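You operate a simulated robot arm through the tools that you are given. There is no shell and no other tool. Be economical: measure what you need, move in short steps, check, and stop when the job is done.

Carry out the task below with a simulated two-armed robot. There is one attempt and no reset: what you move stays moved.

TASK
Take the lid off the ball tube on the bench top and lay it down there.

It is judged by the outcome, as a careful person would: the job done as asked, and still so three seconds after it is handed in. It fails if anything else is knocked over, pushed out of place, dropped, spilled or broken. A push-on lid holds only when it is set on centred and level and pressed home; a screw cap is set on level and turned clockwise until tight.

THE ROBOT
Two 7-joint arms with two-finger grippers on one trunk, on a base that drives. Base frame: it is fixed to the floor where the robot stands at the start and does not move with it; the origin is under the middle of the robot, x ahead of it, y to its left, z up; the surface under the hand at the start is at about z = 450. Lengths are in mm, angles in degrees, forces in N, time in s.
The left shoulder is at the start at [25, 217, 1005], the right one opposite. With the tool pointing down near the work surface each hand reaches from about 100 to 700 mm from the robot's upright axis, wherever it stands, measured 20 degrees to its own side. Payload 2.2 kg a hand.
Tool frame (each hand has its own): the origin (TCP) lies between the finger pads and is the grasp point; the fingertips stand 19 mm ahead of it; z points along the fingers, y is the line along which they close. The gripper opens to 116 mm. The gripper's body begins 70 mm behind the TCP.
Orientation is that of the tool frame in the base frame, as a unit quaternion [x, y, z, w]. With the fingers straight down and closing along the base's y, the tool's x points along the base's -x, its y along +y and its z along -z.

THE INTERFACE
- The arms move only by the tool step_arm. It takes "left_commands", "right_commands" or both (then of equal length, played together; a hand with none holds still); each is a list of rows, each a list of 7 numbers: the shift along the base's x, y, z in units of 50 mm (1.0 is 50 mm), then the turn, a rotation vector about the base's x, y, z in units of 8 degrees (1.0 is 8 degrees), then the opening, from 0 (shut) to 1 (fully open). In form: [[dx, dy, dz, wx, wy, wz, claw], ...]. A call has 1 to 20 rows; each row shifts and turns the commanded pose from where the row before left it. A call with a number of a shift or a turn outside -1 to 1 is refused whole. Each row takes 0.2 s and may step no farther than 50 mm and 8.6 degrees from the row before; otherwise, or with a gripper value out of range, the whole call is refused. A pose out of reach is approached as far as the arm can. The call stops where the force on the tool passes 40 N (or 10 N more than at its start, if that is more) or the arm is blocked; 0.2 s more then pass. The fingers move at their own pace and stop on an object; they squeeze with about 32 N. The grip force told is the motor's: it shows also when the fingers shut on nothing. Time passes only in rows, and 0.2 s behind the last, so rows that do not move let the fingers close. The reply holds the time, the measured pose of the TCP, the force on the tool along the base axes, the opening and the grip force, in the units named above and with some noise, with the torque about the TCP (base axes, N m) and any sound that the robot's microphone picked up.
- Cameras (640 x 400 px; columns grow to the right, rows downward): "scene" is now at [116.1, 27.8, 1158]; the picture's right is [0.32, -0.95, -0.00], its down [-0.70, -0.23, -0.68] and it looks along [0.64, 0.22, -0.73] (base axes); focal length 294 px, centre (320, 200). "left" rides on the left gripper at [69, 15, -97] in its tool frame; the picture's right is [-0.21, 0.98, 0.00], its down [-0.76, -0.17, -0.63] and it looks along [-0.62, -0.14, 0.77] (tool axes); focal length 251 px, centre (320, 200). "right" rides on the right gripper at [69, -15, -96] in its tool frame; the picture's right is [0.21, 0.98, 0.00], its down [-0.76, 0.17, -0.63] and it looks along [-0.62, 0.14, 0.77] (tool axes); focal length 251 px, centre (320, 200). There is no depth. A picture from a camera that has moved, and an enlarged one, comes with that camera's place and axes in the base frame and with its lens.
- get_image(camera): a new picture of that camera. The clock stands still meanwhile.
- slide_trunk(by): slides the trunk up (or, below 0, down) by that many mm; the arms and the scene camera ride with it, the base frame stays. It gives what a move gives, with no picture.
- base_move(legs): drives the robot by 1 to 6 legs, each [ahead, left, turn to the left] in mm, mm and degrees, along the robot's own axes; the way and the turn of a leg run together, so that a leg with both is an arc; at most 1500 mm and 180 degrees a leg. The arms and the cameras ride along, it lands a little off, and it stops where it bumps. It gives what a move gives.
- pan_tilt(pan, tilt): turns the head with the scene camera to pan (to the left, within 80 degrees either way) and tilt (down, from -29 to 69), counted from straight ahead of the robot. It gives what a move gives.
- enlarge(camera, box): a new picture of the part [left, top, right, bottom] of that camera's present view, enlarged. The clock stands still meanwhile.
- finish_job(): hands the job in; it is judged then, once.

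Work in short steps. Places have to be worked out from the pictures, the camera data and where the tool is seen: move nearer, look again, correct. Check each grasp and each placing, and mend what went wrong. You have 120 turns and 92 pictures in all, those below and enlarged ones among them. Open the grippers and draw the arms clear of the work before you hand the job in, unless the task says otherwise; then end with one line.

The tools are called after "Call:" as a command line: name --argument value ..., lists and objects as JSON in quotes. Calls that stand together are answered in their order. step_arm: Moves the arms, as the interface text tells. Its arguments: {"type":"object","properties":{"left_commands":{"type":"array"},"right_commands":{"type":"array"}},"required":[]} The other tools are called the same way: slide_trunk (by) slides the trunk up or down; base_move (legs) drives the base; pan_tilt (pan, tilt) turns the head that bears the scene camera; get_image (camera) takes a picture; enlarge (camera, box) takes an enlarged picture of a part of a camera's view; finish_job () hands the job in.

At the start:

```text
t: 0.0
left_tcp_pos: [548.2, 360.1, 790.0]
left_orientation: [0.0, 1.0, 0.0, -0.001]
left_wrist_force: [0.9, 0.8, 0.2]
left_torque: [0.02, 0.0, 0.03]
left_gripper_width: 115.9
left_gripper_force: 0.1
right_tcp_pos: [538.8, -119.8, 806.2]
right_orientation: [0.0, 1.0, -0.001, -0.001]
right_wrist_force: [-0.3, -0.6, 0.3]
right_torque: [0.02, 0.0, 0.0]
right_gripper_width: 116.1
right_gripper_force: 0.1
trunk travel left (down, up): [-150.0, 340.0]
robot x, y, heading: [-0.9, 0.1, -0.0]
head pan, tilt: [18.6, 47.0]
```

scene: 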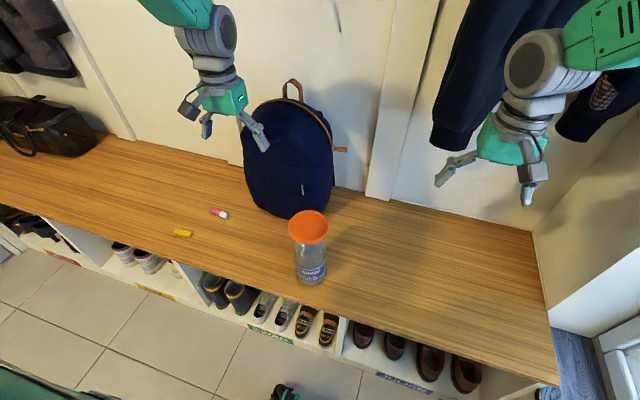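
right: 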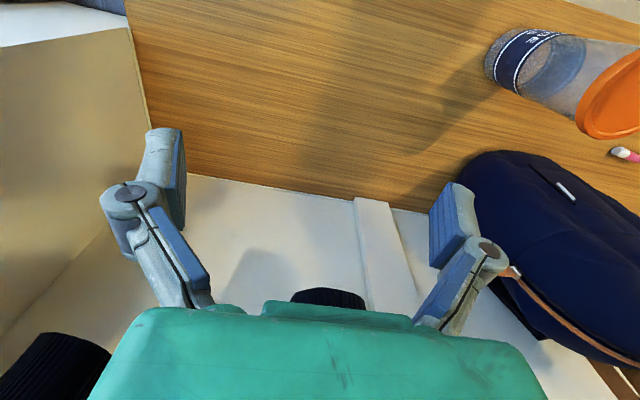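
left: 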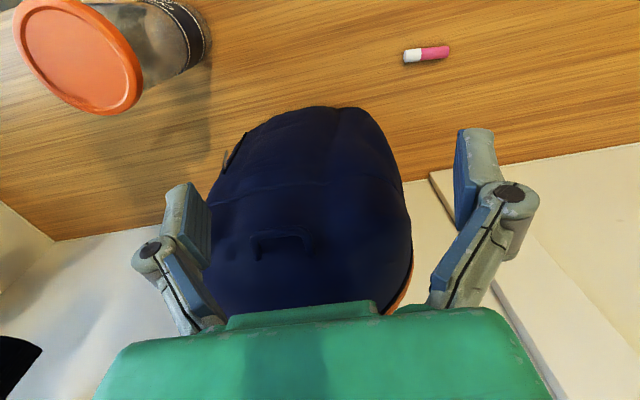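

The tube stands near (480, 180), with its lid at about z 640. I'll take closer looks to refine that.

Call:
enlarge --camera "scene" --box '[240, 180, 400, 300]'

Call:
enlarge --camera "left" --box '[0, 0, 240, 150]'

```text
3.33 times, centred on (320, 240) of scene
camera zoom: at [116.1, 27.8, 1158.0], right [0.32, -0.95, 0.0], down [-0.7, -0.23, -0.68], along [0.64, 0.22, -0.73], focal length 981 px, centre (320, 67)
```

zoom: 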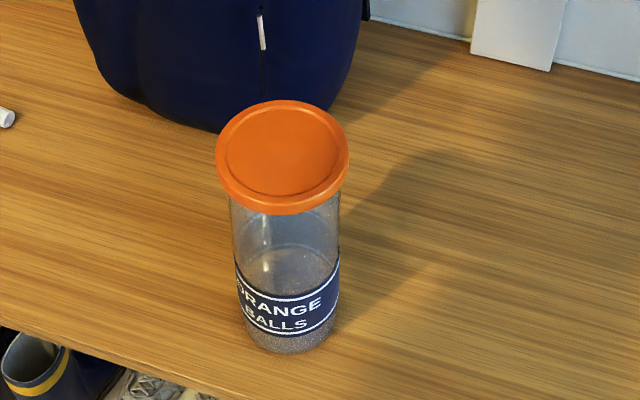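

```text
2.67 times, centred on (120, 75) of left
camera zoom: at [478.8, 374.4, 886.6], right [0.21, 0.98, 0.0], down [0.76, -0.17, 0.63], along [0.62, -0.14, -0.78], focal length 670 px, centre (853, 533)
```

zoom: 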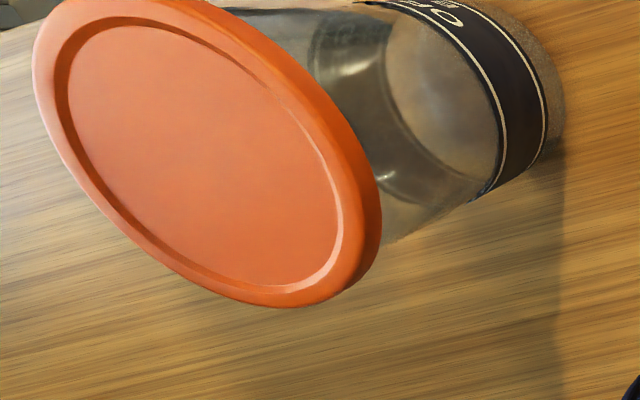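

Triangulating puts the lid top at about (477, 178, 659), with a lid diameter of about 87 and a tube diameter of about 74. The tube is light, so I'll hold its body with the right hand, fingers horizontal along +y, and pull the lid with the left. First I turn the right hand up high.

Call:
step_arm --right_commands '[[-0.6, 0.4, 0, 0, 0, 0, 1], [-0.6, 0.4, 0, 0, 0, 0, 1], [-0.6, 0.4, 0, 0, 0, 0, 1], [0, 0, 0, 0.577, 0.577, -0.577, 1], [0, 0, 0, 0.577, 0.577, -0.577, 1], [0, 0, 0, 0.577, 0.577, -0.577, 1], [0, 0, 0, 0.577, 0.577, -0.577, 1], [0, 0, 0, 0.577, 0.577, -0.577, 1], [0, 0, 0, 0.577, 0.577, -0.577, 1], [0, 0, 0, 0.577, 0.577, -0.577, 1], [0, 0, 0, 0.577, 0.577, -0.577, 1]]'

```text
t: 2.4
left_tcp_pos: [544.9, 358.2, 792.8]
left_orientation: [0.0, 1.0, 0.0, 0.001]
left_wrist_force: [-0.6, 0.4, -0.8]
left_torque: [0.02, 0.02, 0.0]
left_gripper_width: 115.8
left_gripper_force: 0.1
right_tcp_pos: [447.4, -61.1, 807.0]
right_orientation: [0.307, 0.848, 0.306, -0.305]
right_wrist_force: [-0.9, -0.7, -0.4]
right_torque: [-0.01, 0.0, 0.05]
right_gripper_width: 115.7
right_gripper_force: 0.0
trunk travel left (down, up): [-150.0, 340.0]
robot x, y, heading: [0.6, 1.2, -0.2]
head pan, tilt: [18.6, 47.0]
```

The turn is tracking well, so I'll finish it.

Call:
step_arm --right_commands '[[0, 0, 0, 0.577, 0.577, -0.577, 1], [0, 0, 0, 0.577, 0.577, -0.577, 1], [0, 0, 0, 0.577, 0.577, -0.577, 1], [0, 0, 0, 0.577, 0.577, -0.577, 1], [0, 0, 0, 0.577, 0.577, -0.577, 1], [0, 0, 0, 0.577, 0.577, -0.577, 1], [0, 0, 0, 0.577, 0.577, -0.577, 1]]'

Call:
get_image --camera "scene"

Call:
get_image --camera "right"

```text
t: 4.0
left_tcp_pos: [546.2, 358.7, 792.5]
left_orientation: [0.0, 1.0, 0.001, 0.002]
left_wrist_force: [0.0, -0.5, 0.6]
left_torque: [0.03, 0.01, 0.04]
left_gripper_width: 115.9
left_gripper_force: 0.0
right_tcp_pos: [445.4, -60.9, 807.6]
right_orientation: [0.5, 0.5, 0.5, -0.5]
right_wrist_force: [-0.6, -0.9, 0.4]
right_torque: [-0.02, -0.02, 0.0]
right_gripper_width: 115.9
right_gripper_force: 0.2
trunk travel left (down, up): [-150.0, 340.0]
robot x, y, heading: [3.3, -0.5, 0.1]
head pan, tilt: [18.6, 47.0]
```

```text
86 pictures are left
camera scene: at [115.8, 25.4, 1158.0], right [0.32, -0.95, 0.0], down [-0.7, -0.23, -0.68], along [0.64, 0.22, -0.73], focal length 294 px, centre (320, 200)
```

scene: 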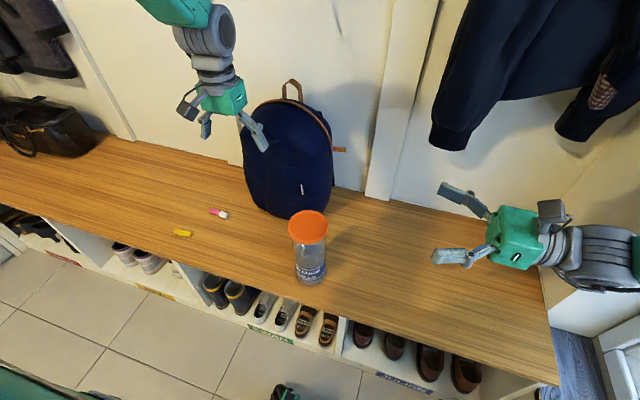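

```text
85 pictures are left
camera right: at [429.5, -157.2, 876.9], right [0.98, 0.0, 0.21], down [0.16, -0.63, -0.76], along [0.14, 0.77, -0.62], focal length 251 px, centre (320, 200)
```

right: 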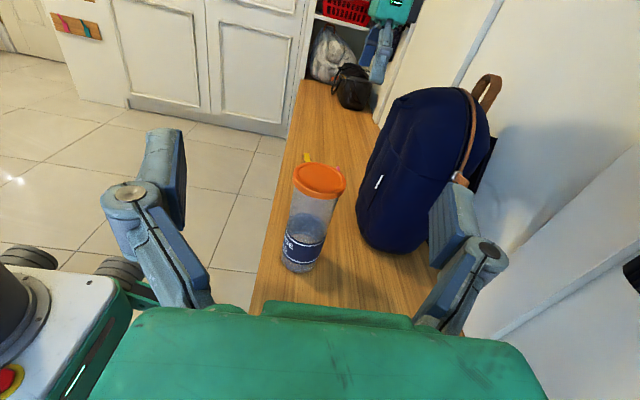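

The right view agrees: tube axis at x ≈ 479, y ≈ 178. I'll lower the right hand to z ≈ 545 at y ≈ 0.

Call:
step_arm --right_commands '[[0.1, 0.15, -0.7, 0, 0, 0, 1], [0.1, 0.15, -0.7, 0, 0, 0, 1], [0.1, 0.15, -0.7, 0, 0, 0, 1], [0.1, 0.15, -0.7, 0, 0, 0, 1], [0.1, 0.15, -0.7, 0, 0, 0, 1], [0.1, 0.15, -0.7, 0, 0, 0, 1], [0.08, 0.15, -0.6, 0, 0, 0, 1], [0, 0.15, -0.45, 0, 0, 0, 1]]'

Call:
get_image --camera "scene"

Call:
get_image --camera "right"

```text
t: 5.8
left_tcp_pos: [544.8, 359.4, 792.1]
left_orientation: [0.001, 1.0, 0.0, 0.002]
left_wrist_force: [-0.4, 0.0, -1.1]
left_torque: [0.04, 0.01, 0.03]
left_gripper_width: 116.0
left_gripper_force: 0.1
right_tcp_pos: [479.7, -0.9, 541.9]
right_orientation: [0.502, 0.5, 0.499, -0.499]
right_wrist_force: [0.3, -0.5, -0.4]
right_torque: [-0.01, -0.01, -0.02]
right_gripper_width: 116.1
right_gripper_force: 0.0
trunk travel left (down, up): [-150.0, 340.0]
robot x, y, heading: [1.6, -2.0, 0.2]
head pan, tilt: [18.6, 47.0]
```

```text
84 pictures are left
camera scene: at [116.2, 27.4, 1158.0], right [0.32, -0.95, 0.0], down [-0.7, -0.23, -0.68], along [0.64, 0.22, -0.73], focal length 294 px, centre (320, 200)
```

scene: 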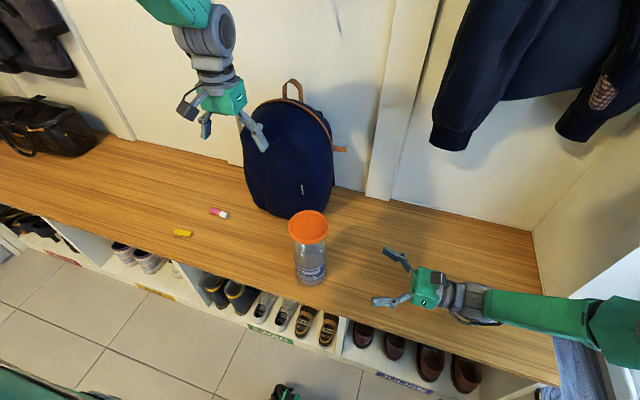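

```text
83 pictures are left
camera right: at [464.0, -96.4, 611.5], right [0.98, 0.0, 0.21], down [0.16, -0.64, -0.75], along [0.14, 0.77, -0.62], focal length 251 px, centre (320, 200)
```

right: 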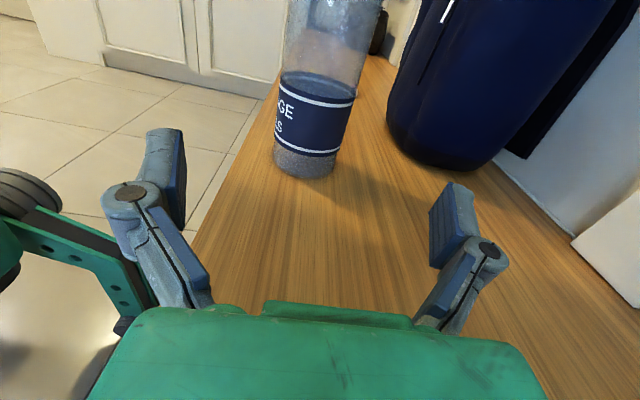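

The tube axis lies at x ≈ 480, between the open fingers. I'll advance along +y, straddling the tube.

Call:
step_arm --right_commands '[[0, 0.6, 0, 0, 0, 0, 1], [0, 0.6, 0, 0, 0, 0, 1], [0, 0.6, 0, 0, 0, 0, 1], [0, 0.6, 0, 0, 0, 0, 1], [0, 0.5, 0, 0, 0, 0, 1], [0, 0.4, 0, 0, 0, 0, 1]]'

Call:
get_image --camera "right"

Call:
enlarge --camera "scene" --box '[240, 180, 400, 300]'

```text
t: 7.2
left_tcp_pos: [544.8, 360.4, 790.9]
left_orientation: [0.0, 1.0, -0.001, 0.001]
left_wrist_force: [0.3, 0.1, 0.1]
left_torque: [-0.01, -0.01, 0.03]
left_gripper_width: 115.9
left_gripper_force: 0.1
right_tcp_pos: [480.6, 168.1, 542.0]
right_orientation: [0.501, 0.501, 0.498, -0.499]
right_wrist_force: [0.7, -0.3, -0.6]
right_torque: [-0.01, 0.01, 0.0]
right_gripper_width: 115.9
right_gripper_force: 0.0
trunk travel left (down, up): [-150.0, 340.0]
robot x, y, heading: [2.4, 1.3, -0.0]
head pan, tilt: [18.6, 47.0]
```

```text
82 pictures are left
camera right: at [464.0, 72.2, 611.8], right [0.98, 0.0, 0.21], down [0.16, -0.64, -0.75], along [0.14, 0.77, -0.62], focal length 251 px, centre (320, 200)
```

right: 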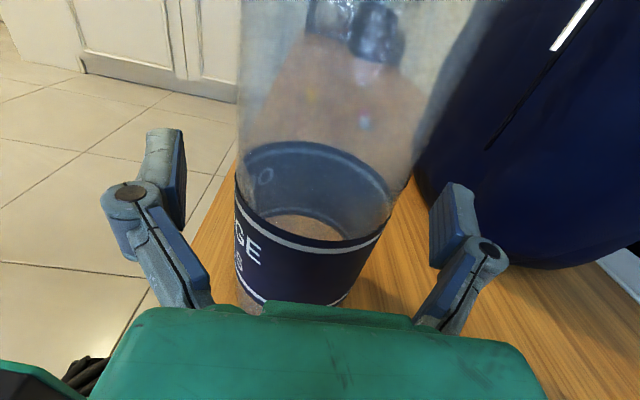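

```text
3.33 times, centred on (320, 240) of scene
camera zoom: at [115.7, 29.4, 1158.0], right [0.32, -0.95, 0.0], down [-0.7, -0.24, -0.68], along [0.64, 0.22, -0.73], focal length 981 px, centre (320, 67)
```

zoom: 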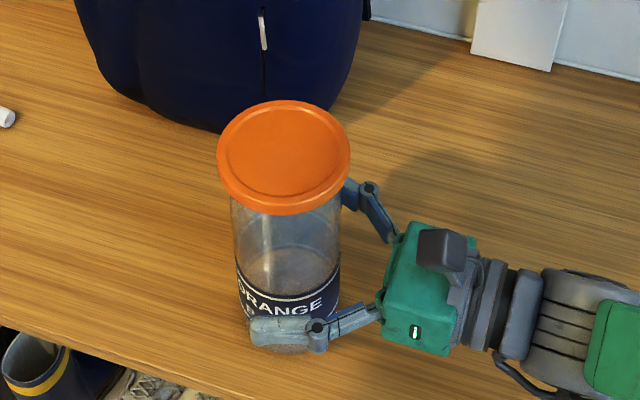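

The fingers straddle the tube symmetrically, so I'll close the right hand on it.

Call:
step_arm --right_commands '[[0, 0, 0, 0, 0, 0, 0.75], [0, 0, 0, 0, 0, 0, 0.7], [0, 0, 0, 0, 0, 0, 0.65], [0, 0, 0, 0, 0, 0, 0.6], [0, 0, 0, 0, 0, 0, 0.55], [0, 0, 0, 0, 0, 0, 0.5]]'

Call:
get_image --camera "right"

Call:
enlarge --camera "scene" --box '[240, 180, 400, 300]'

```text
t: 8.6
left_tcp_pos: [544.4, 360.1, 791.2]
left_orientation: [0.0, 1.0, -0.001, 0.002]
left_wrist_force: [0.0, 1.0, -0.3]
left_torque: [0.04, -0.01, -0.04]
left_gripper_width: 115.9
left_gripper_force: 0.0
right_tcp_pos: [480.7, 168.4, 542.1]
right_orientation: [0.502, 0.501, 0.499, -0.499]
right_wrist_force: [0.7, -0.2, -0.7]
right_torque: [-0.02, 0.0, -0.02]
right_gripper_width: 73.4
right_gripper_force: 32.0
trunk travel left (down, up): [-150.0, 340.0]
robot x, y, heading: [-2.3, 0.5, 0.0]
head pan, tilt: [18.6, 47.0]
```

```text
80 pictures are left
camera right: at [464.0, 71.7, 612.0], right [0.98, 0.0, 0.21], down [0.17, -0.64, -0.75], along [0.14, 0.77, -0.62], focal length 251 px, centre (320, 200)
```

right: 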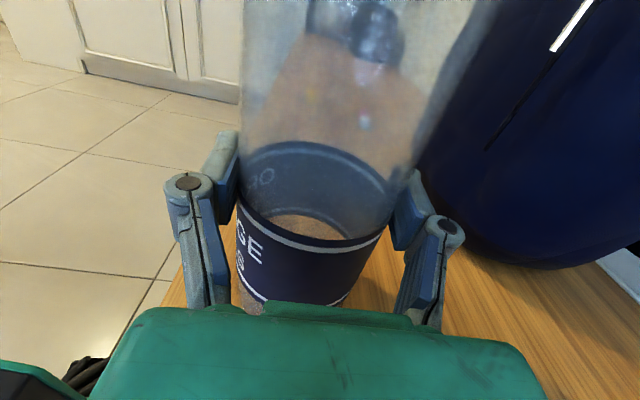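

```text
3.33 times, centred on (320, 240) of scene
camera zoom: at [115.8, 28.5, 1158.0], right [0.32, -0.95, 0.0], down [-0.7, -0.23, -0.68], along [0.64, 0.22, -0.73], focal length 981 px, centre (320, 67)
```

zoom: 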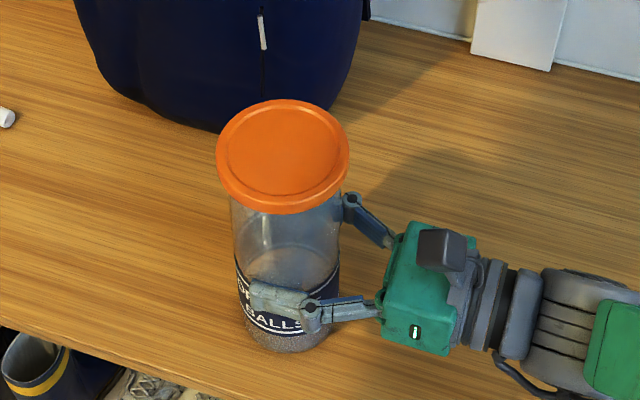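

The tube is gripped (73.4 mm) and unmoved. I'll bring the left hand above the lid, staying high.

Call:
step_arm --left_commands '[[-0.33, -0.91, 0, 0, 0, 0, 1], [-0.33, -0.91, 0, 0, 0, 0, 1], [-0.33, -0.91, 0, 0, 0, 0, 1], [-0.33, -0.91, 0, 0, 0, 0, 1]]'

Call:
get_image --camera "left"

Call:
get_image --camera "scene"

```text
t: 9.6
left_tcp_pos: [479.8, 175.1, 789.8]
left_orientation: [-0.001, 1.0, 0.0, 0.002]
left_wrist_force: [-0.3, -0.6, 0.3]
left_torque: [0.01, -0.02, 0.0]
left_gripper_width: 115.9
left_gripper_force: 0.1
right_tcp_pos: [479.4, 166.5, 544.4]
right_orientation: [0.501, 0.501, 0.498, -0.5]
right_wrist_force: [-0.9, 0.3, -0.3]
right_torque: [-0.01, -0.03, -0.02]
right_gripper_width: 73.2
right_gripper_force: 32.1
trunk travel left (down, up): [-150.0, 340.0]
robot x, y, heading: [1.8, -1.7, 0.1]
head pan, tilt: [18.6, 47.0]
```

```text
78 pictures are left
camera left: at [409.3, 189.6, 886.8], right [0.21, 0.98, 0.0], down [0.75, -0.17, 0.64], along [0.62, -0.13, -0.77], focal length 251 px, centre (320, 200)
```

left: 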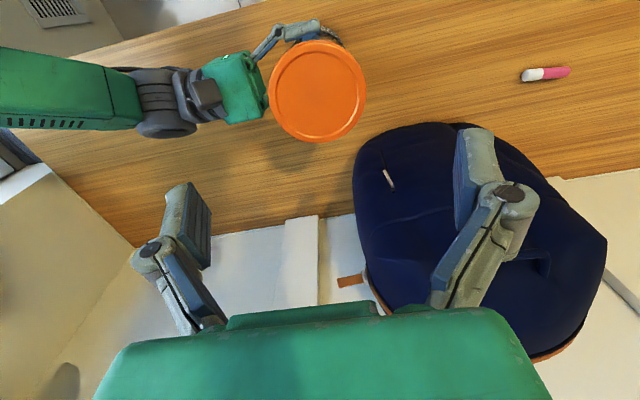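

```text
77 pictures are left
camera scene: at [115.1, 25.4, 1158.1], right [0.32, -0.95, 0.0], down [-0.7, -0.23, -0.68], along [0.64, 0.22, -0.73], focal length 294 px, centre (320, 200)
```

scene: 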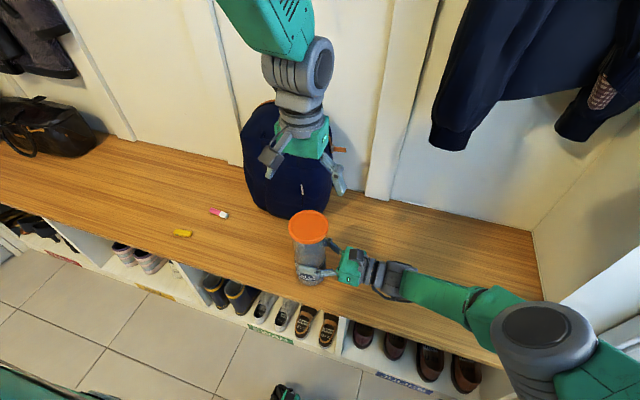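

The lid centre is at about (476, 177, 656). I'll narrow the opening to 0.9 and come down partway, then check alignment.

Call:
step_arm --left_commands '[[-0.04, 0.03, -0.6, 0, 0, 0, 0.9], [0, 0, -0.6, 0, 0, 0, 0.9], [0, 0, -0.5, 0, 0, 0, 0.9]]'

Call:
get_image --camera "left"

Call:
enlarge --camera "scene" --box '[240, 150, 400, 250]'

Call:
get_image --camera "right"

```text
t: 10.4
left_tcp_pos: [478.7, 178.7, 706.6]
left_orientation: [0.0, 1.0, -0.001, 0.002]
left_wrist_force: [-0.2, -0.2, 0.1]
left_torque: [0.0, 0.0, 0.01]
left_gripper_width: 104.4
left_gripper_force: 0.1
right_tcp_pos: [480.5, 167.9, 542.5]
right_orientation: [0.501, 0.501, 0.499, -0.499]
right_wrist_force: [-0.3, -0.7, -0.6]
right_torque: [0.03, 0.02, 0.0]
right_gripper_width: 73.1
right_gripper_force: 32.0
trunk travel left (down, up): [-150.0, 340.0]
robot x, y, heading: [-2.0, -1.1, -0.1]
head pan, tilt: [18.6, 47.0]
```

```text
76 pictures are left
camera left: at [408.5, 192.2, 803.8], right [0.21, 0.98, 0.0], down [0.75, -0.17, 0.63], along [0.62, -0.14, -0.77], focal length 251 px, centre (320, 200)
```

left: 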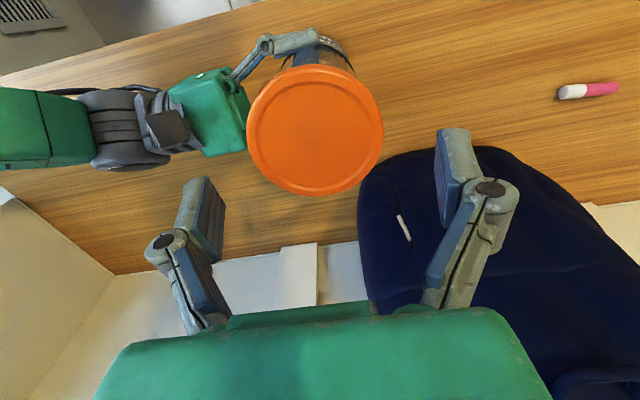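

```text
4.00 times, centred on (320, 200) of scene
camera zoom: at [116.0, 27.2, 1158.0], right [0.32, -0.95, 0.0], down [-0.7, -0.23, -0.68], along [0.64, 0.22, -0.73], focal length 1178 px, centre (320, 200)
```

zoom: 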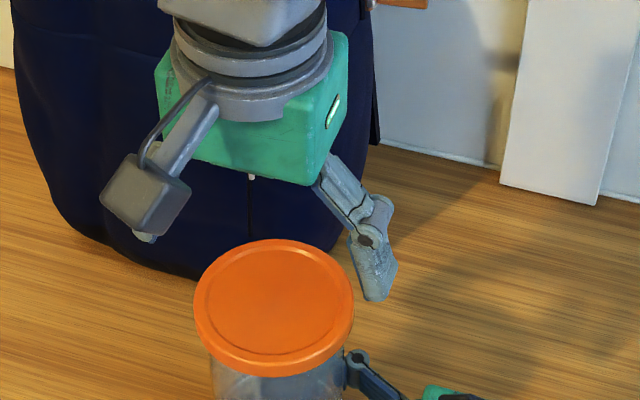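

```text
74 pictures are left
camera right: at [464.0, 71.6, 612.0], right [0.98, 0.0, 0.21], down [0.17, -0.64, -0.75], along [0.14, 0.77, -0.62], focal length 251 px, centre (320, 200)
```

right: 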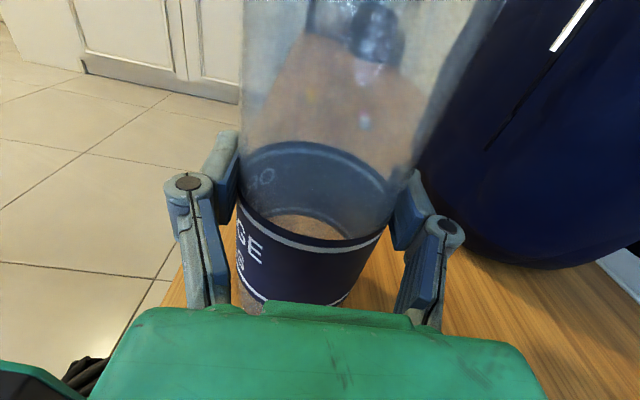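

The lid centre refines to about (474, 175.5). I'll nudge over and come down to TCP z ≈ 655, so the tips stand beside the rim.

Call:
step_arm --left_commands '[[-0.07, -0.06, -0.2, 0, 0, 0, 0.9], [0, 0, -0.3, 0, 0, 0, 0.9], [0, 0, -0.3, 0, 0, 0, 0.9], [0, 0, -0.24, 0, 0, 0, 0.9]]'

Call:
get_image --camera "left"

Call:
enlarge --camera "scene" --box '[240, 180, 400, 280]'

```text
t: 11.4
left_tcp_pos: [473.4, 174.2, 654.2]
left_orientation: [0.0, 1.0, 0.001, 0.001]
left_wrist_force: [-0.1, -0.7, -0.1]
left_torque: [-0.02, 0.0, 0.0]
left_gripper_width: 104.4
left_gripper_force: 0.0
right_tcp_pos: [479.9, 167.0, 541.3]
right_orientation: [0.501, 0.501, 0.499, -0.5]
right_wrist_force: [-0.8, -0.3, 0.0]
right_torque: [0.03, 0.0, -0.01]
right_gripper_width: 73.2
right_gripper_force: 31.9
trunk travel left (down, up): [-150.0, 340.0]
robot x, y, heading: [-2.5, 1.6, -0.2]
head pan, tilt: [18.6, 47.0]
```

```text
73 pictures are left
camera left: at [404.0, 189.4, 751.1], right [0.21, 0.98, 0.0], down [0.75, -0.17, 0.64], along [0.62, -0.14, -0.77], focal length 251 px, centre (320, 200)
```

left: 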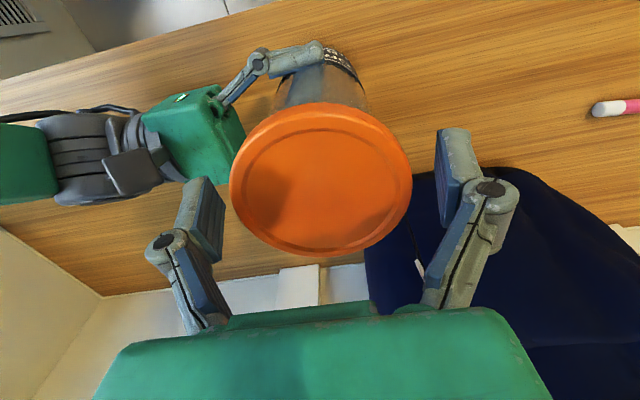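

```text
4.00 times, centred on (320, 230) of scene
camera zoom: at [115.9, 27.0, 1158.0], right [0.32, -0.95, 0.0], down [-0.7, -0.23, -0.68], along [0.64, 0.22, -0.73], focal length 1178 px, centre (320, 80)
```

zoom: 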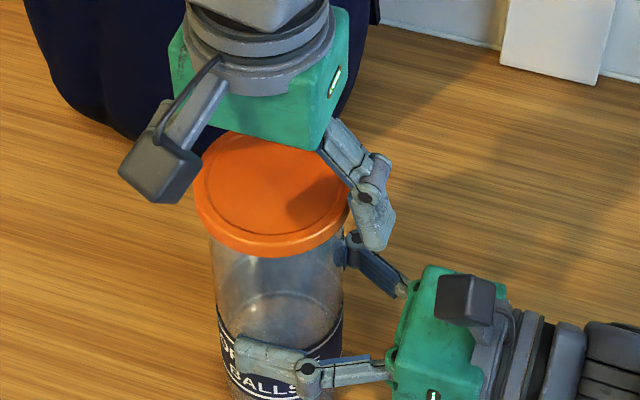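

The pads are level with the rim and well centred. I'll close the left hand on the lid while the right keeps holding.

Call:
step_arm --left_commands '[[0, 0, 0, 0, 0, 0, 0.8], [0, 0, 0, 0, 0, 0, 0.76], [0, 0, 0, 0, 0, 0, 0.72], [0, 0, 0, 0, 0, 0, 0.66], [0, 0, 0, 0, 0, 0, 0.6], [0, 0, 0, 0, 0, 0, 0.6]]'

Call:
get_image --camera "left"

Call:
enlarge --camera "scene" --box '[240, 180, 400, 280]'

```text
t: 12.8
left_tcp_pos: [472.9, 173.6, 655.3]
left_orientation: [0.001, 1.0, -0.001, 0.002]
left_wrist_force: [-2.6, -8.4, 7.1]
left_torque: [-0.33, 0.0, -0.32]
left_gripper_width: 86.5
left_gripper_force: 32.3
right_tcp_pos: [480.0, 168.8, 542.4]
right_orientation: [0.503, 0.501, 0.499, -0.498]
right_wrist_force: [2.5, 9.4, -4.5]
right_torque: [-0.51, 0.21, 0.2]
right_gripper_width: 72.9
right_gripper_force: 32.6
trunk travel left (down, up): [-150.0, 340.0]
robot x, y, heading: [3.7, 4.2, 0.0]
head pan, tilt: [18.6, 47.0]
```

```text
71 pictures are left
camera left: at [403.8, 189.2, 751.4], right [0.22, 0.98, 0.0], down [0.75, -0.17, 0.64], along [0.62, -0.14, -0.77], focal length 251 px, centre (320, 200)
```

left: 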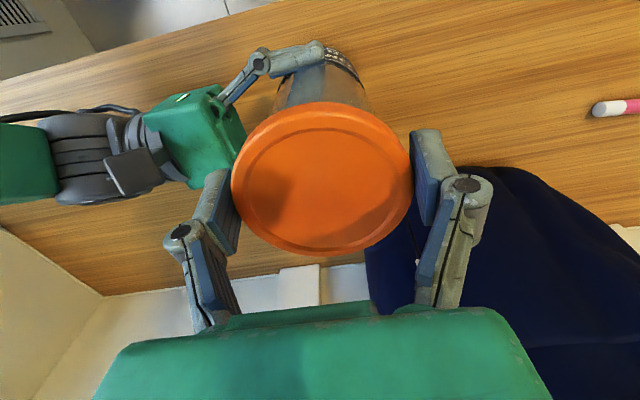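

```text
4.00 times, centred on (320, 230) of scene
camera zoom: at [115.7, 27.1, 1158.0], right [0.32, -0.95, 0.0], down [-0.7, -0.23, -0.68], along [0.64, 0.22, -0.73], focal length 1178 px, centre (320, 80)
```

zoom: 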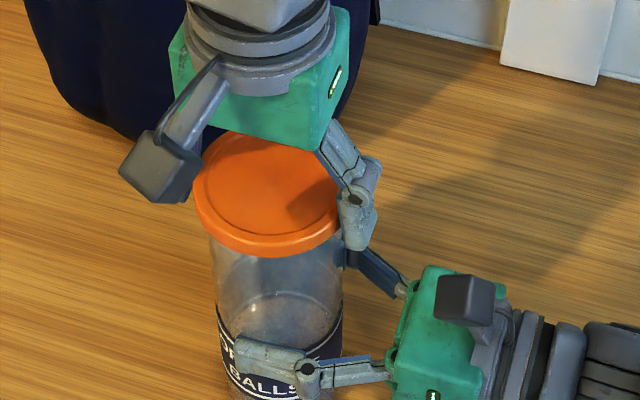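

The lid is gripped at 86.5 mm. I'll pull it straight up in small steps while the right hand holds the tube.

Call:
step_arm --left_commands '[[0, 0, 0.06, 0, 0, 0, 0.6], [0, 0, 0.06, 0, 0, 0, 0.6], [0, 0, 0.06, 0, 0, 0, 0.6], [0, 0, 0.06, 0, 0, 0, 0.6]]'

Call:
enlarge --camera "scene" --box '[240, 180, 400, 280]'

```text
t: 13.8
left_tcp_pos: [472.9, 175.4, 669.0]
left_orientation: [0.0, 1.0, 0.0, 0.001]
left_wrist_force: [0.2, -0.8, 0.1]
left_torque: [0.0, -0.02, 0.0]
left_gripper_width: 86.2
left_gripper_force: 32.1
right_tcp_pos: [478.7, 168.1, 542.1]
right_orientation: [0.502, 0.5, 0.5, -0.499]
right_wrist_force: [-0.3, -0.4, 0.8]
right_torque: [-0.01, 0.03, 0.04]
right_gripper_width: 72.8
right_gripper_force: 31.8
trunk travel left (down, up): [-150.0, 340.0]
robot x, y, heading: [1.0, -1.8, -0.1]
head pan, tilt: [18.6, 47.0]
heard: snap
```

```text
4.00 times, centred on (320, 230) of scene
camera zoom: at [115.8, 27.1, 1158.0], right [0.32, -0.95, 0.0], down [-0.7, -0.23, -0.68], along [0.64, 0.22, -0.73], focal length 1178 px, centre (320, 80)
```

zoom: 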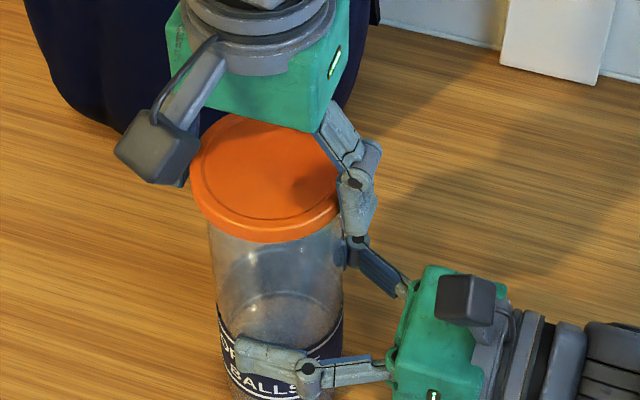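

A snap was heard, forces are nil and the lid is free. I'll lift it clear and carry it left to empty bench near (490, 370).

Call:
step_arm --left_commands '[[0, 0, 0.6, 0, 0, 0, 0.6], [0, 0, 0.9, 0, 0, 0, 0.6], [0.08, 0.8, 0, 0, 0, 0, 0.6], [0.08, 0.8, 0, 0, 0, 0, 0.6], [0.08, 0.8, 0, 0, 0, 0, 0.6], [0.08, 0.8, 0, 0, 0, 0, 0.6], [0, 0.7, 0, 0, 0, 0, 0.6]]'

Call:
get_image --camera "scene"

Call:
get_image --camera "left"

```text
t: 15.4
left_tcp_pos: [493.2, 372.9, 738.3]
left_orientation: [0.0, 1.0, -0.001, 0.002]
left_wrist_force: [-0.1, -0.1, -0.2]
left_torque: [0.01, -0.04, 0.01]
left_gripper_width: 86.4
left_gripper_force: 31.5
right_tcp_pos: [480.4, 168.0, 542.0]
right_orientation: [0.501, 0.501, 0.498, -0.499]
right_wrist_force: [-0.4, 0.6, 1.4]
right_torque: [0.09, 0.05, 0.03]
right_gripper_width: 73.0
right_gripper_force: 32.7
trunk travel left (down, up): [-150.0, 340.0]
robot x, y, heading: [-2.4, -1.3, 0.1]
head pan, tilt: [18.6, 47.0]
```

```text
68 pictures are left
camera scene: at [115.4, 29.9, 1158.0], right [0.32, -0.95, 0.0], down [-0.7, -0.24, -0.68], along [0.64, 0.22, -0.73], focal length 294 px, centre (320, 200)
```

scene: 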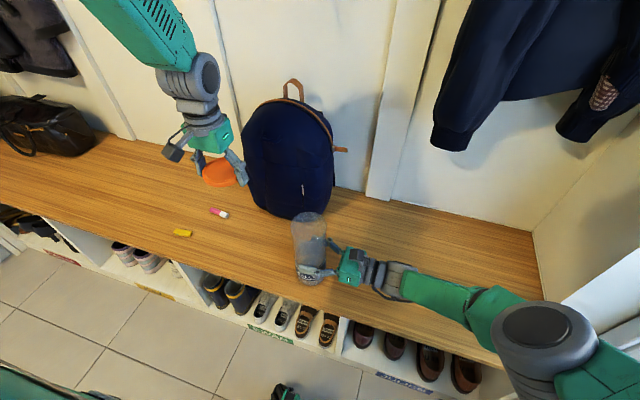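

```text
67 pictures are left
camera left: at [423.1, 387.8, 836.3], right [0.21, 0.98, 0.0], down [0.75, -0.17, 0.63], along [0.62, -0.14, -0.77], focal length 251 px, centre (320, 200)
```

left: 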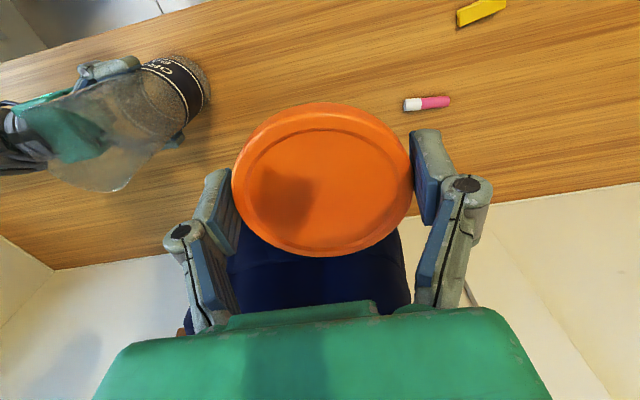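

The spot below is clear: the pink item is at about (585, 520), the yellow at about (478, 590) and the bag beyond x 620. I'll lower to near the bench.

Call:
step_arm --left_commands '[[0, 0, -0.7, 0, 0, 0, 0.6], [0, 0, -0.9, 0, 0, 0, 0.6], [0, 0, -0.9, 0, 0, 0, 0.6], [0, 0, -0.9, 0, 0, 0, 0.6], [0, 0, -0.8, 0, 0, 0, 0.6], [0, 0, -0.4, 0, 0, 0, 0.6]]'

Call:
enlarge --camera "scene" --box '[160, 140, 320, 240]'

```text
t: 16.8
left_tcp_pos: [491.8, 371.2, 509.0]
left_orientation: [0.0, 1.0, 0.001, 0.002]
left_wrist_force: [0.1, 0.2, -0.5]
left_torque: [0.0, 0.01, 0.02]
left_gripper_width: 86.7
left_gripper_force: 31.9
right_tcp_pos: [480.6, 167.7, 542.7]
right_orientation: [0.502, 0.501, 0.499, -0.499]
right_wrist_force: [0.7, 0.4, 0.6]
right_torque: [0.08, 0.01, -0.01]
right_gripper_width: 72.9
right_gripper_force: 31.9
trunk travel left (down, up): [-150.0, 340.0]
robot x, y, heading: [1.5, -3.7, -0.1]
head pan, tilt: [18.6, 47.0]
```

```text
4.00 times, centred on (240, 190) of scene
camera zoom: at [116.0, 28.8, 1158.0], right [0.32, -0.95, 0.0], down [-0.7, -0.23, -0.68], along [0.64, 0.22, -0.73], focal length 1178 px, centre (640, 240)
```

zoom: 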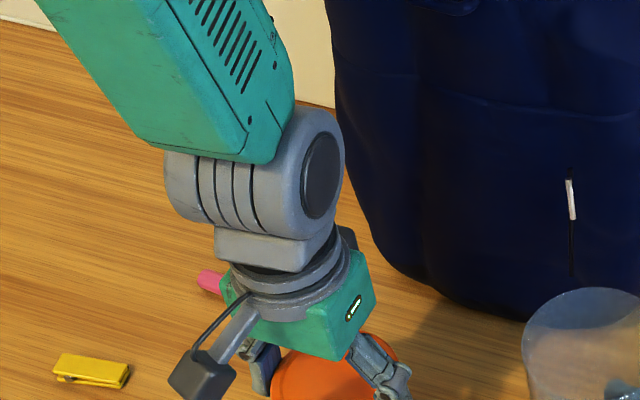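

I'm about 40 mm above touchdown, so I'll lower slowly.

Call:
step_arm --left_commands '[[0, 0, -0.3, 0, 0, 0, 0.6], [0, 0, -0.2, 0, 0, 0, 0.6], [0, 0, -0.1, 0, 0, 0, 0.6], [0, 0, -0.06, 0, 0, 0, 0.6]]'

```text
t: 17.8
left_tcp_pos: [490.0, 372.4, 478.1]
left_orientation: [0.0, 1.0, 0.0, 0.002]
left_wrist_force: [-0.4, 0.4, -0.5]
left_torque: [0.03, 0.01, 0.01]
left_gripper_width: 86.0
left_gripper_force: 32.4
right_tcp_pos: [480.3, 167.4, 543.1]
right_orientation: [0.501, 0.5, 0.499, -0.499]
right_wrist_force: [-1.1, -0.8, 2.9]
right_torque: [0.08, 0.18, 0.02]
right_gripper_width: 73.0
right_gripper_force: 32.0
trunk travel left (down, up): [-150.0, 340.0]
robot x, y, heading: [-0.4, -1.3, 0.0]
head pan, tilt: [18.6, 47.0]
```

No contact yet; continuing by a few millimetres.

Call:
step_arm --left_commands '[[0, 0, -0.06, 0, 0, 0, 0.6], [0, 0, -0.06, 0, 0, 0, 0.6], [0, 0, 0, 0, 0, 0, 0.6]]'

Call:
get_image --camera "left"

```text
t: 18.6
left_tcp_pos: [489.4, 370.8, 471.5]
left_orientation: [0.001, 1.0, 0.0, 0.002]
left_wrist_force: [-0.1, 0.2, -0.6]
left_torque: [-0.02, 0.0, 0.01]
left_gripper_width: 86.4
left_gripper_force: 32.2
right_tcp_pos: [481.0, 166.7, 542.8]
right_orientation: [0.501, 0.501, 0.499, -0.499]
right_wrist_force: [-1.8, -0.8, 1.9]
right_torque: [0.0, 0.15, 0.02]
right_gripper_width: 73.0
right_gripper_force: 32.4
trunk travel left (down, up): [-150.0, 340.0]
robot x, y, heading: [0.4, 0.4, 0.1]
head pan, tilt: [18.6, 47.0]
```

```text
65 pictures are left
camera left: at [420.5, 385.3, 568.9], right [0.21, 0.98, 0.0], down [0.75, -0.17, 0.63], along [0.62, -0.14, -0.77], focal length 251 px, centre (320, 200)
```

left: 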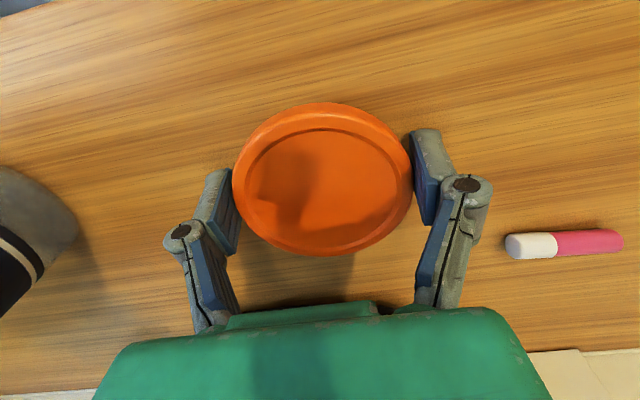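

Almost there. The pink item is at x ≈ 575, clear of the finger. I'll lower a few more millimetres until there is contact.

Call:
step_arm --left_commands '[[0, 0, -0.04, 0, 0, 0, 0.6], [0, 0, -0.03, 0, 0, 0, 0.6]]'

```text
t: 19.2
left_tcp_pos: [490.0, 370.9, 469.3]
left_orientation: [0.0, 1.0, 0.0, 0.002]
left_wrist_force: [0.2, 0.1, 0.7]
left_torque: [0.02, 0.02, 0.0]
left_gripper_width: 86.3
left_gripper_force: 32.2
right_tcp_pos: [481.0, 167.0, 542.1]
right_orientation: [0.501, 0.501, 0.498, -0.5]
right_wrist_force: [-0.5, -0.2, 1.5]
right_torque: [0.01, 0.15, 0.02]
right_gripper_width: 73.0
right_gripper_force: 31.8
trunk travel left (down, up): [-150.0, 340.0]
robot x, y, heading: [-1.5, -2.0, 0.2]
head pan, tilt: [18.6, 47.0]
```

Call:
step_arm --left_commands '[[0, 0, -0.04, 0, 0, 0, 0.6], [0, 0, 0, 0, 0, 0, 0.6]]'

```text
t: 19.8
left_tcp_pos: [490.5, 370.7, 466.2]
left_orientation: [0.0, 1.0, 0.0, 0.002]
left_wrist_force: [0.2, 1.0, -0.9]
left_torque: [0.01, 0.03, 0.01]
left_gripper_width: 86.1
left_gripper_force: 31.9
right_tcp_pos: [479.4, 167.0, 543.2]
right_orientation: [0.501, 0.501, 0.499, -0.5]
right_wrist_force: [0.5, 0.4, 1.8]
right_torque: [0.04, 0.09, -0.01]
right_gripper_width: 73.0
right_gripper_force: 32.3
trunk travel left (down, up): [-150.0, 340.0]
robot x, y, heading: [-4.7, 2.5, -0.0]
head pan, tilt: [18.6, 47.0]
```

No force yet at z 466, so the bench is slightly lower than nominal. I'll continue in 2 mm steps.

Call:
step_arm --left_commands '[[0, 0, -0.04, 0, 0, 0, 0.6], [0, 0, -0.04, 0, 0, 0, 0.6]]'

Call:
get_image --camera "left"

```text
t: 20.4
left_tcp_pos: [489.2, 371.9, 467.0]
left_orientation: [0.0, 1.0, 0.001, 0.004]
left_wrist_force: [-4.5, 2.2, 27.8]
left_torque: [-0.6, 0.3, -0.17]
left_gripper_width: 86.4
left_gripper_force: 31.9
right_tcp_pos: [480.2, 167.1, 544.1]
right_orientation: [0.501, 0.501, 0.5, -0.498]
right_wrist_force: [0.8, 0.7, -0.9]
right_torque: [0.02, -0.01, 0.03]
right_gripper_width: 73.2
right_gripper_force: 31.9
trunk travel left (down, up): [-150.0, 340.0]
robot x, y, heading: [2.2, -4.0, -0.2]
head pan, tilt: [18.6, 47.0]
```

```text
64 pictures are left
camera left: at [419.7, 384.9, 563.0], right [0.21, 0.98, 0.0], down [0.75, -0.17, 0.64], along [0.62, -0.13, -0.77], focal length 251 px, centre (320, 200)
```

left: 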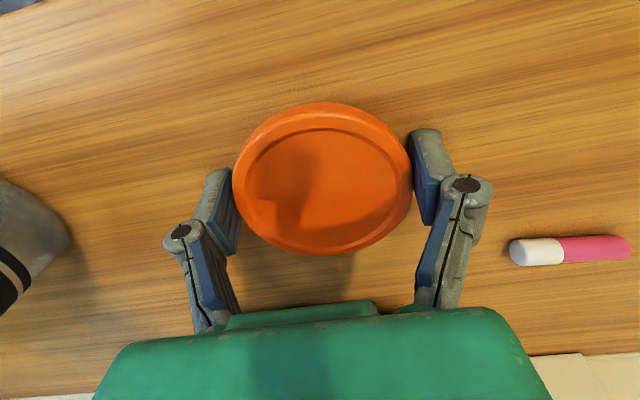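

Contact (28 N). I'll ease up a few millimetres, open the hand, then rise straight up.

Call:
step_arm --left_commands '[[0, 0, 0.05, 0, 0, 0, 0.7], [0, 0, 0, 0, 0, 0, 0.78], [0, 0, 0, 0, 0, 0, 0.85], [0, 0, 0, 0, 0, 0, 0.92], [0, 0, 0, 0, 0, 0, 0.92], [0, 0, 0.3, 0, 0, 0, 0.92], [0, 0, 0.6, 0, 0, 0, 0.92]]'

Call:
get_image --camera "left"

```text
t: 22.0
left_tcp_pos: [487.8, 370.6, 512.2]
left_orientation: [0.0, 1.0, 0.001, 0.001]
left_wrist_force: [-0.3, 0.6, -0.7]
left_torque: [-0.01, 0.0, -0.02]
left_gripper_width: 106.8
left_gripper_force: 0.0
right_tcp_pos: [479.9, 167.8, 542.3]
right_orientation: [0.501, 0.501, 0.499, -0.5]
right_wrist_force: [-0.4, -1.0, 1.7]
right_torque: [-0.01, 0.11, 0.03]
right_gripper_width: 73.0
right_gripper_force: 32.2
trunk travel left (down, up): [-150.0, 340.0]
robot x, y, heading: [-2.5, -1.2, 0.0]
head pan, tilt: [18.6, 47.0]
```

```text
63 pictures are left
camera left: at [418.2, 384.7, 608.6], right [0.21, 0.98, 0.0], down [0.75, -0.17, 0.63], along [0.62, -0.14, -0.77], focal length 251 px, centre (320, 200)
```

left: 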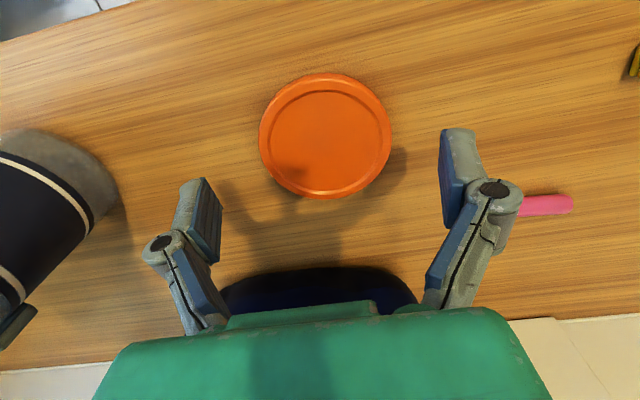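

The lid lies flat. I'll raise the left arm, then check that the tube's base is on the bench before releasing it.

Call:
step_arm --left_commands '[[0, 0, 0.9, 0, 0, 0, 0.92], [0, 0, 0.9, 0, 0, 0, 0.92], [0, 0, 0.9, 0, 0, 0, 0.92], [0, 0, 0.9, 0, 0, 0, 0.92], [0, 0.5, 0.9, 0, 0, 0, 0.92]]'

Call:
enlarge --camera "scene" --box '[240, 190, 400, 300]'

Call:
enlarge --camera "left" --box '[0, 0, 320, 200]'

```text
refused: row 5 steps farther than a row can; nothing moved
```

```text
3.64 times, centred on (320, 245) of scene
camera zoom: at [115.6, 28.2, 1158.0], right [0.32, -0.95, 0.0], down [-0.7, -0.23, -0.68], along [0.64, 0.22, -0.73], focal length 1070 px, centre (320, 36)
```

zoom: 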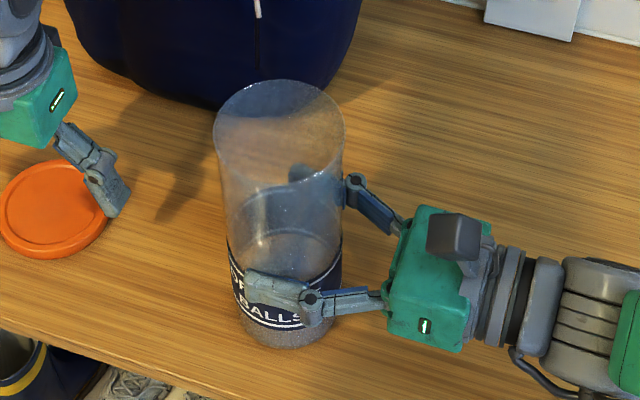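

```text
2.00 times, centred on (160, 100) of left
camera zoom: at [418.2, 384.7, 608.6], right [0.21, 0.98, 0.0], down [0.75, -0.17, 0.63], along [0.62, -0.14, -0.77], focal length 503 px, centre (640, 400)
```

zoom: 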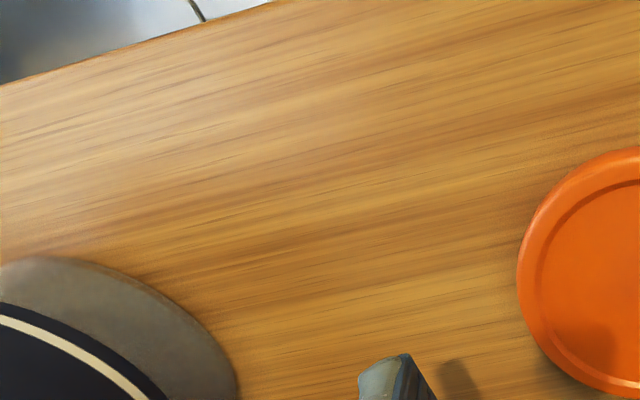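

The tube's base is where it was before the pull (row 285.6), so it is seated. I'll raise the left arm, and release and back off the right hand slowly.

Call:
step_arm --left_commands '[[0, 0, 0.9, 0, 0, 0, 0.92], [0, 0, 0.9, 0, 0, 0, 0.92], [0, 0, 0.9, 0, 0, 0, 0.92], [0, 0, 0.9, 0, 0, 0, 0.92], [0, 0, 0.9, 0, 0, 0, 0.92]]' --right_commands '[[0, 0, 0, 0, 0, 0, 0.66], [0, 0, 0, 0, 0, 0, 0.75], [0, 0, 0, 0, 0, 0, 0.85], [0, 0, 0, 0, 0, 0, 1], [0, 0, 0, 0, 0, 0, 1]]'

Call:
get_image --camera "right"

Call:
enlarge --camera "scene" --box '[240, 190, 400, 300]'

```text
t: 23.2
left_tcp_pos: [485.9, 368.3, 735.9]
left_orientation: [0.0, 1.0, 0.001, 0.0]
left_wrist_force: [-0.3, 0.5, -0.5]
left_torque: [0.0, -0.02, 0.0]
left_gripper_width: 106.6
left_gripper_force: 0.1
right_tcp_pos: [481.6, 167.0, 544.3]
right_orientation: [0.501, 0.501, 0.499, -0.499]
right_wrist_force: [-0.8, -0.4, 0.1]
right_torque: [-0.04, -0.02, 0.01]
right_gripper_width: 115.9
right_gripper_force: 0.0
trunk travel left (down, up): [-150.0, 340.0]
robot x, y, heading: [-2.0, 4.2, 0.3]
head pan, tilt: [18.6, 47.0]
```

```text
60 pictures are left
camera right: at [463.6, 71.3, 612.5], right [0.98, 0.0, 0.21], down [0.17, -0.64, -0.75], along [0.14, 0.77, -0.62], focal length 251 px, centre (320, 200)
```

right: 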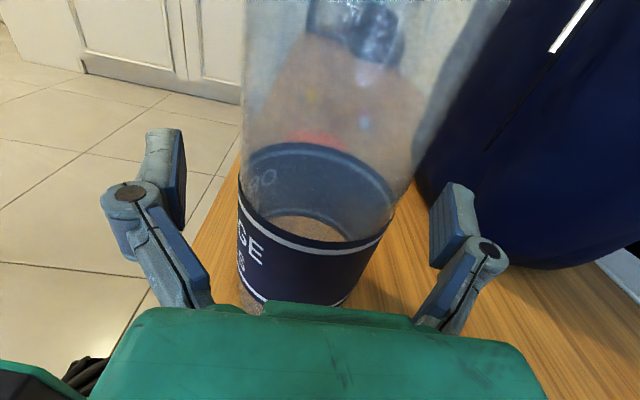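

```text
3.64 times, centred on (320, 245) of scene
camera zoom: at [114.6, 28.0, 1158.2], right [0.32, -0.95, 0.0], down [-0.7, -0.23, -0.68], along [0.64, 0.22, -0.73], focal length 1070 px, centre (320, 36)
```

zoom: 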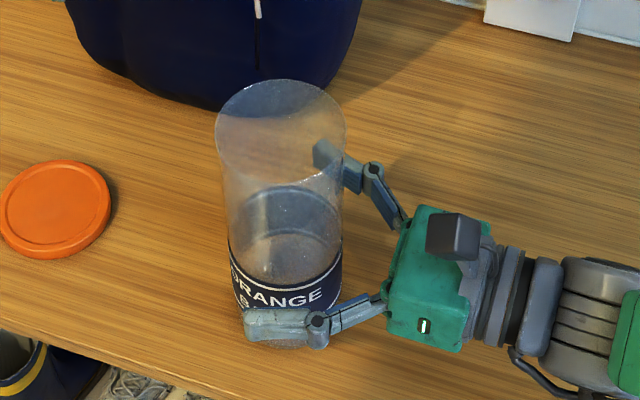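

The tube stands upright and the fingers are clear of it. I'll withdraw the right hand along -y.

Call:
step_arm --right_commands '[[0, -0.3, 0, 0, 0, 0, 1], [0, -0.5, 0, 0, 0, 0, 1], [0, -0.7, 0, 0, 0, 0, 1], [0, -0.8, 0, 0, 0, 0, 1], [0, -0.8, 0, 0, 0, 0, 1], [0, -0.6, 0.6, 0, 0, 0, 1], [0, 0, 0.9, 0, 0, 0, 1], [0, 0, 0.9, 0, 0, 0, 1]]'

Call:
get_image --camera "scene"

```text
t: 25.0
left_tcp_pos: [487.3, 367.3, 735.4]
left_orientation: [0.0, 1.0, 0.0, 0.002]
left_wrist_force: [-0.1, -0.4, -0.1]
left_torque: [-0.06, -0.03, -0.02]
left_gripper_width: 106.8
left_gripper_force: 0.1
right_tcp_pos: [476.9, -20.8, 663.2]
right_orientation: [0.501, 0.501, 0.499, -0.5]
right_wrist_force: [-0.1, -0.1, 1.0]
right_torque: [-0.02, 0.0, -0.03]
right_gripper_width: 115.7
right_gripper_force: 0.2
trunk travel left (down, up): [-150.0, 340.0]
robot x, y, heading: [1.0, 1.9, -0.0]
head pan, tilt: [18.6, 47.0]
```

```text
58 pictures are left
camera scene: at [115.2, 26.8, 1158.1], right [0.32, -0.95, 0.0], down [-0.7, -0.23, -0.68], along [0.64, 0.22, -0.73], focal length 294 px, centre (320, 200)
```

scene: 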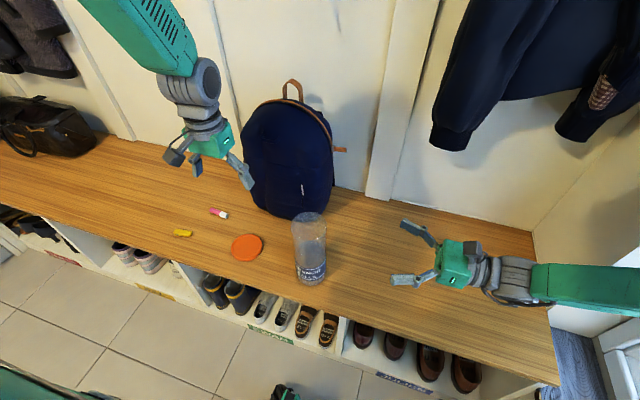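

The lid lies flat on the bench, the tube stands in its place, nothing else has moved and both arms are clear. I'm handing it in.

Call:
finish_job

```text
The job is handed in.
```

The lid is off the ball tube and lying flat on the bench top to its left; the tube is still standing where it was and nothing else was moved.
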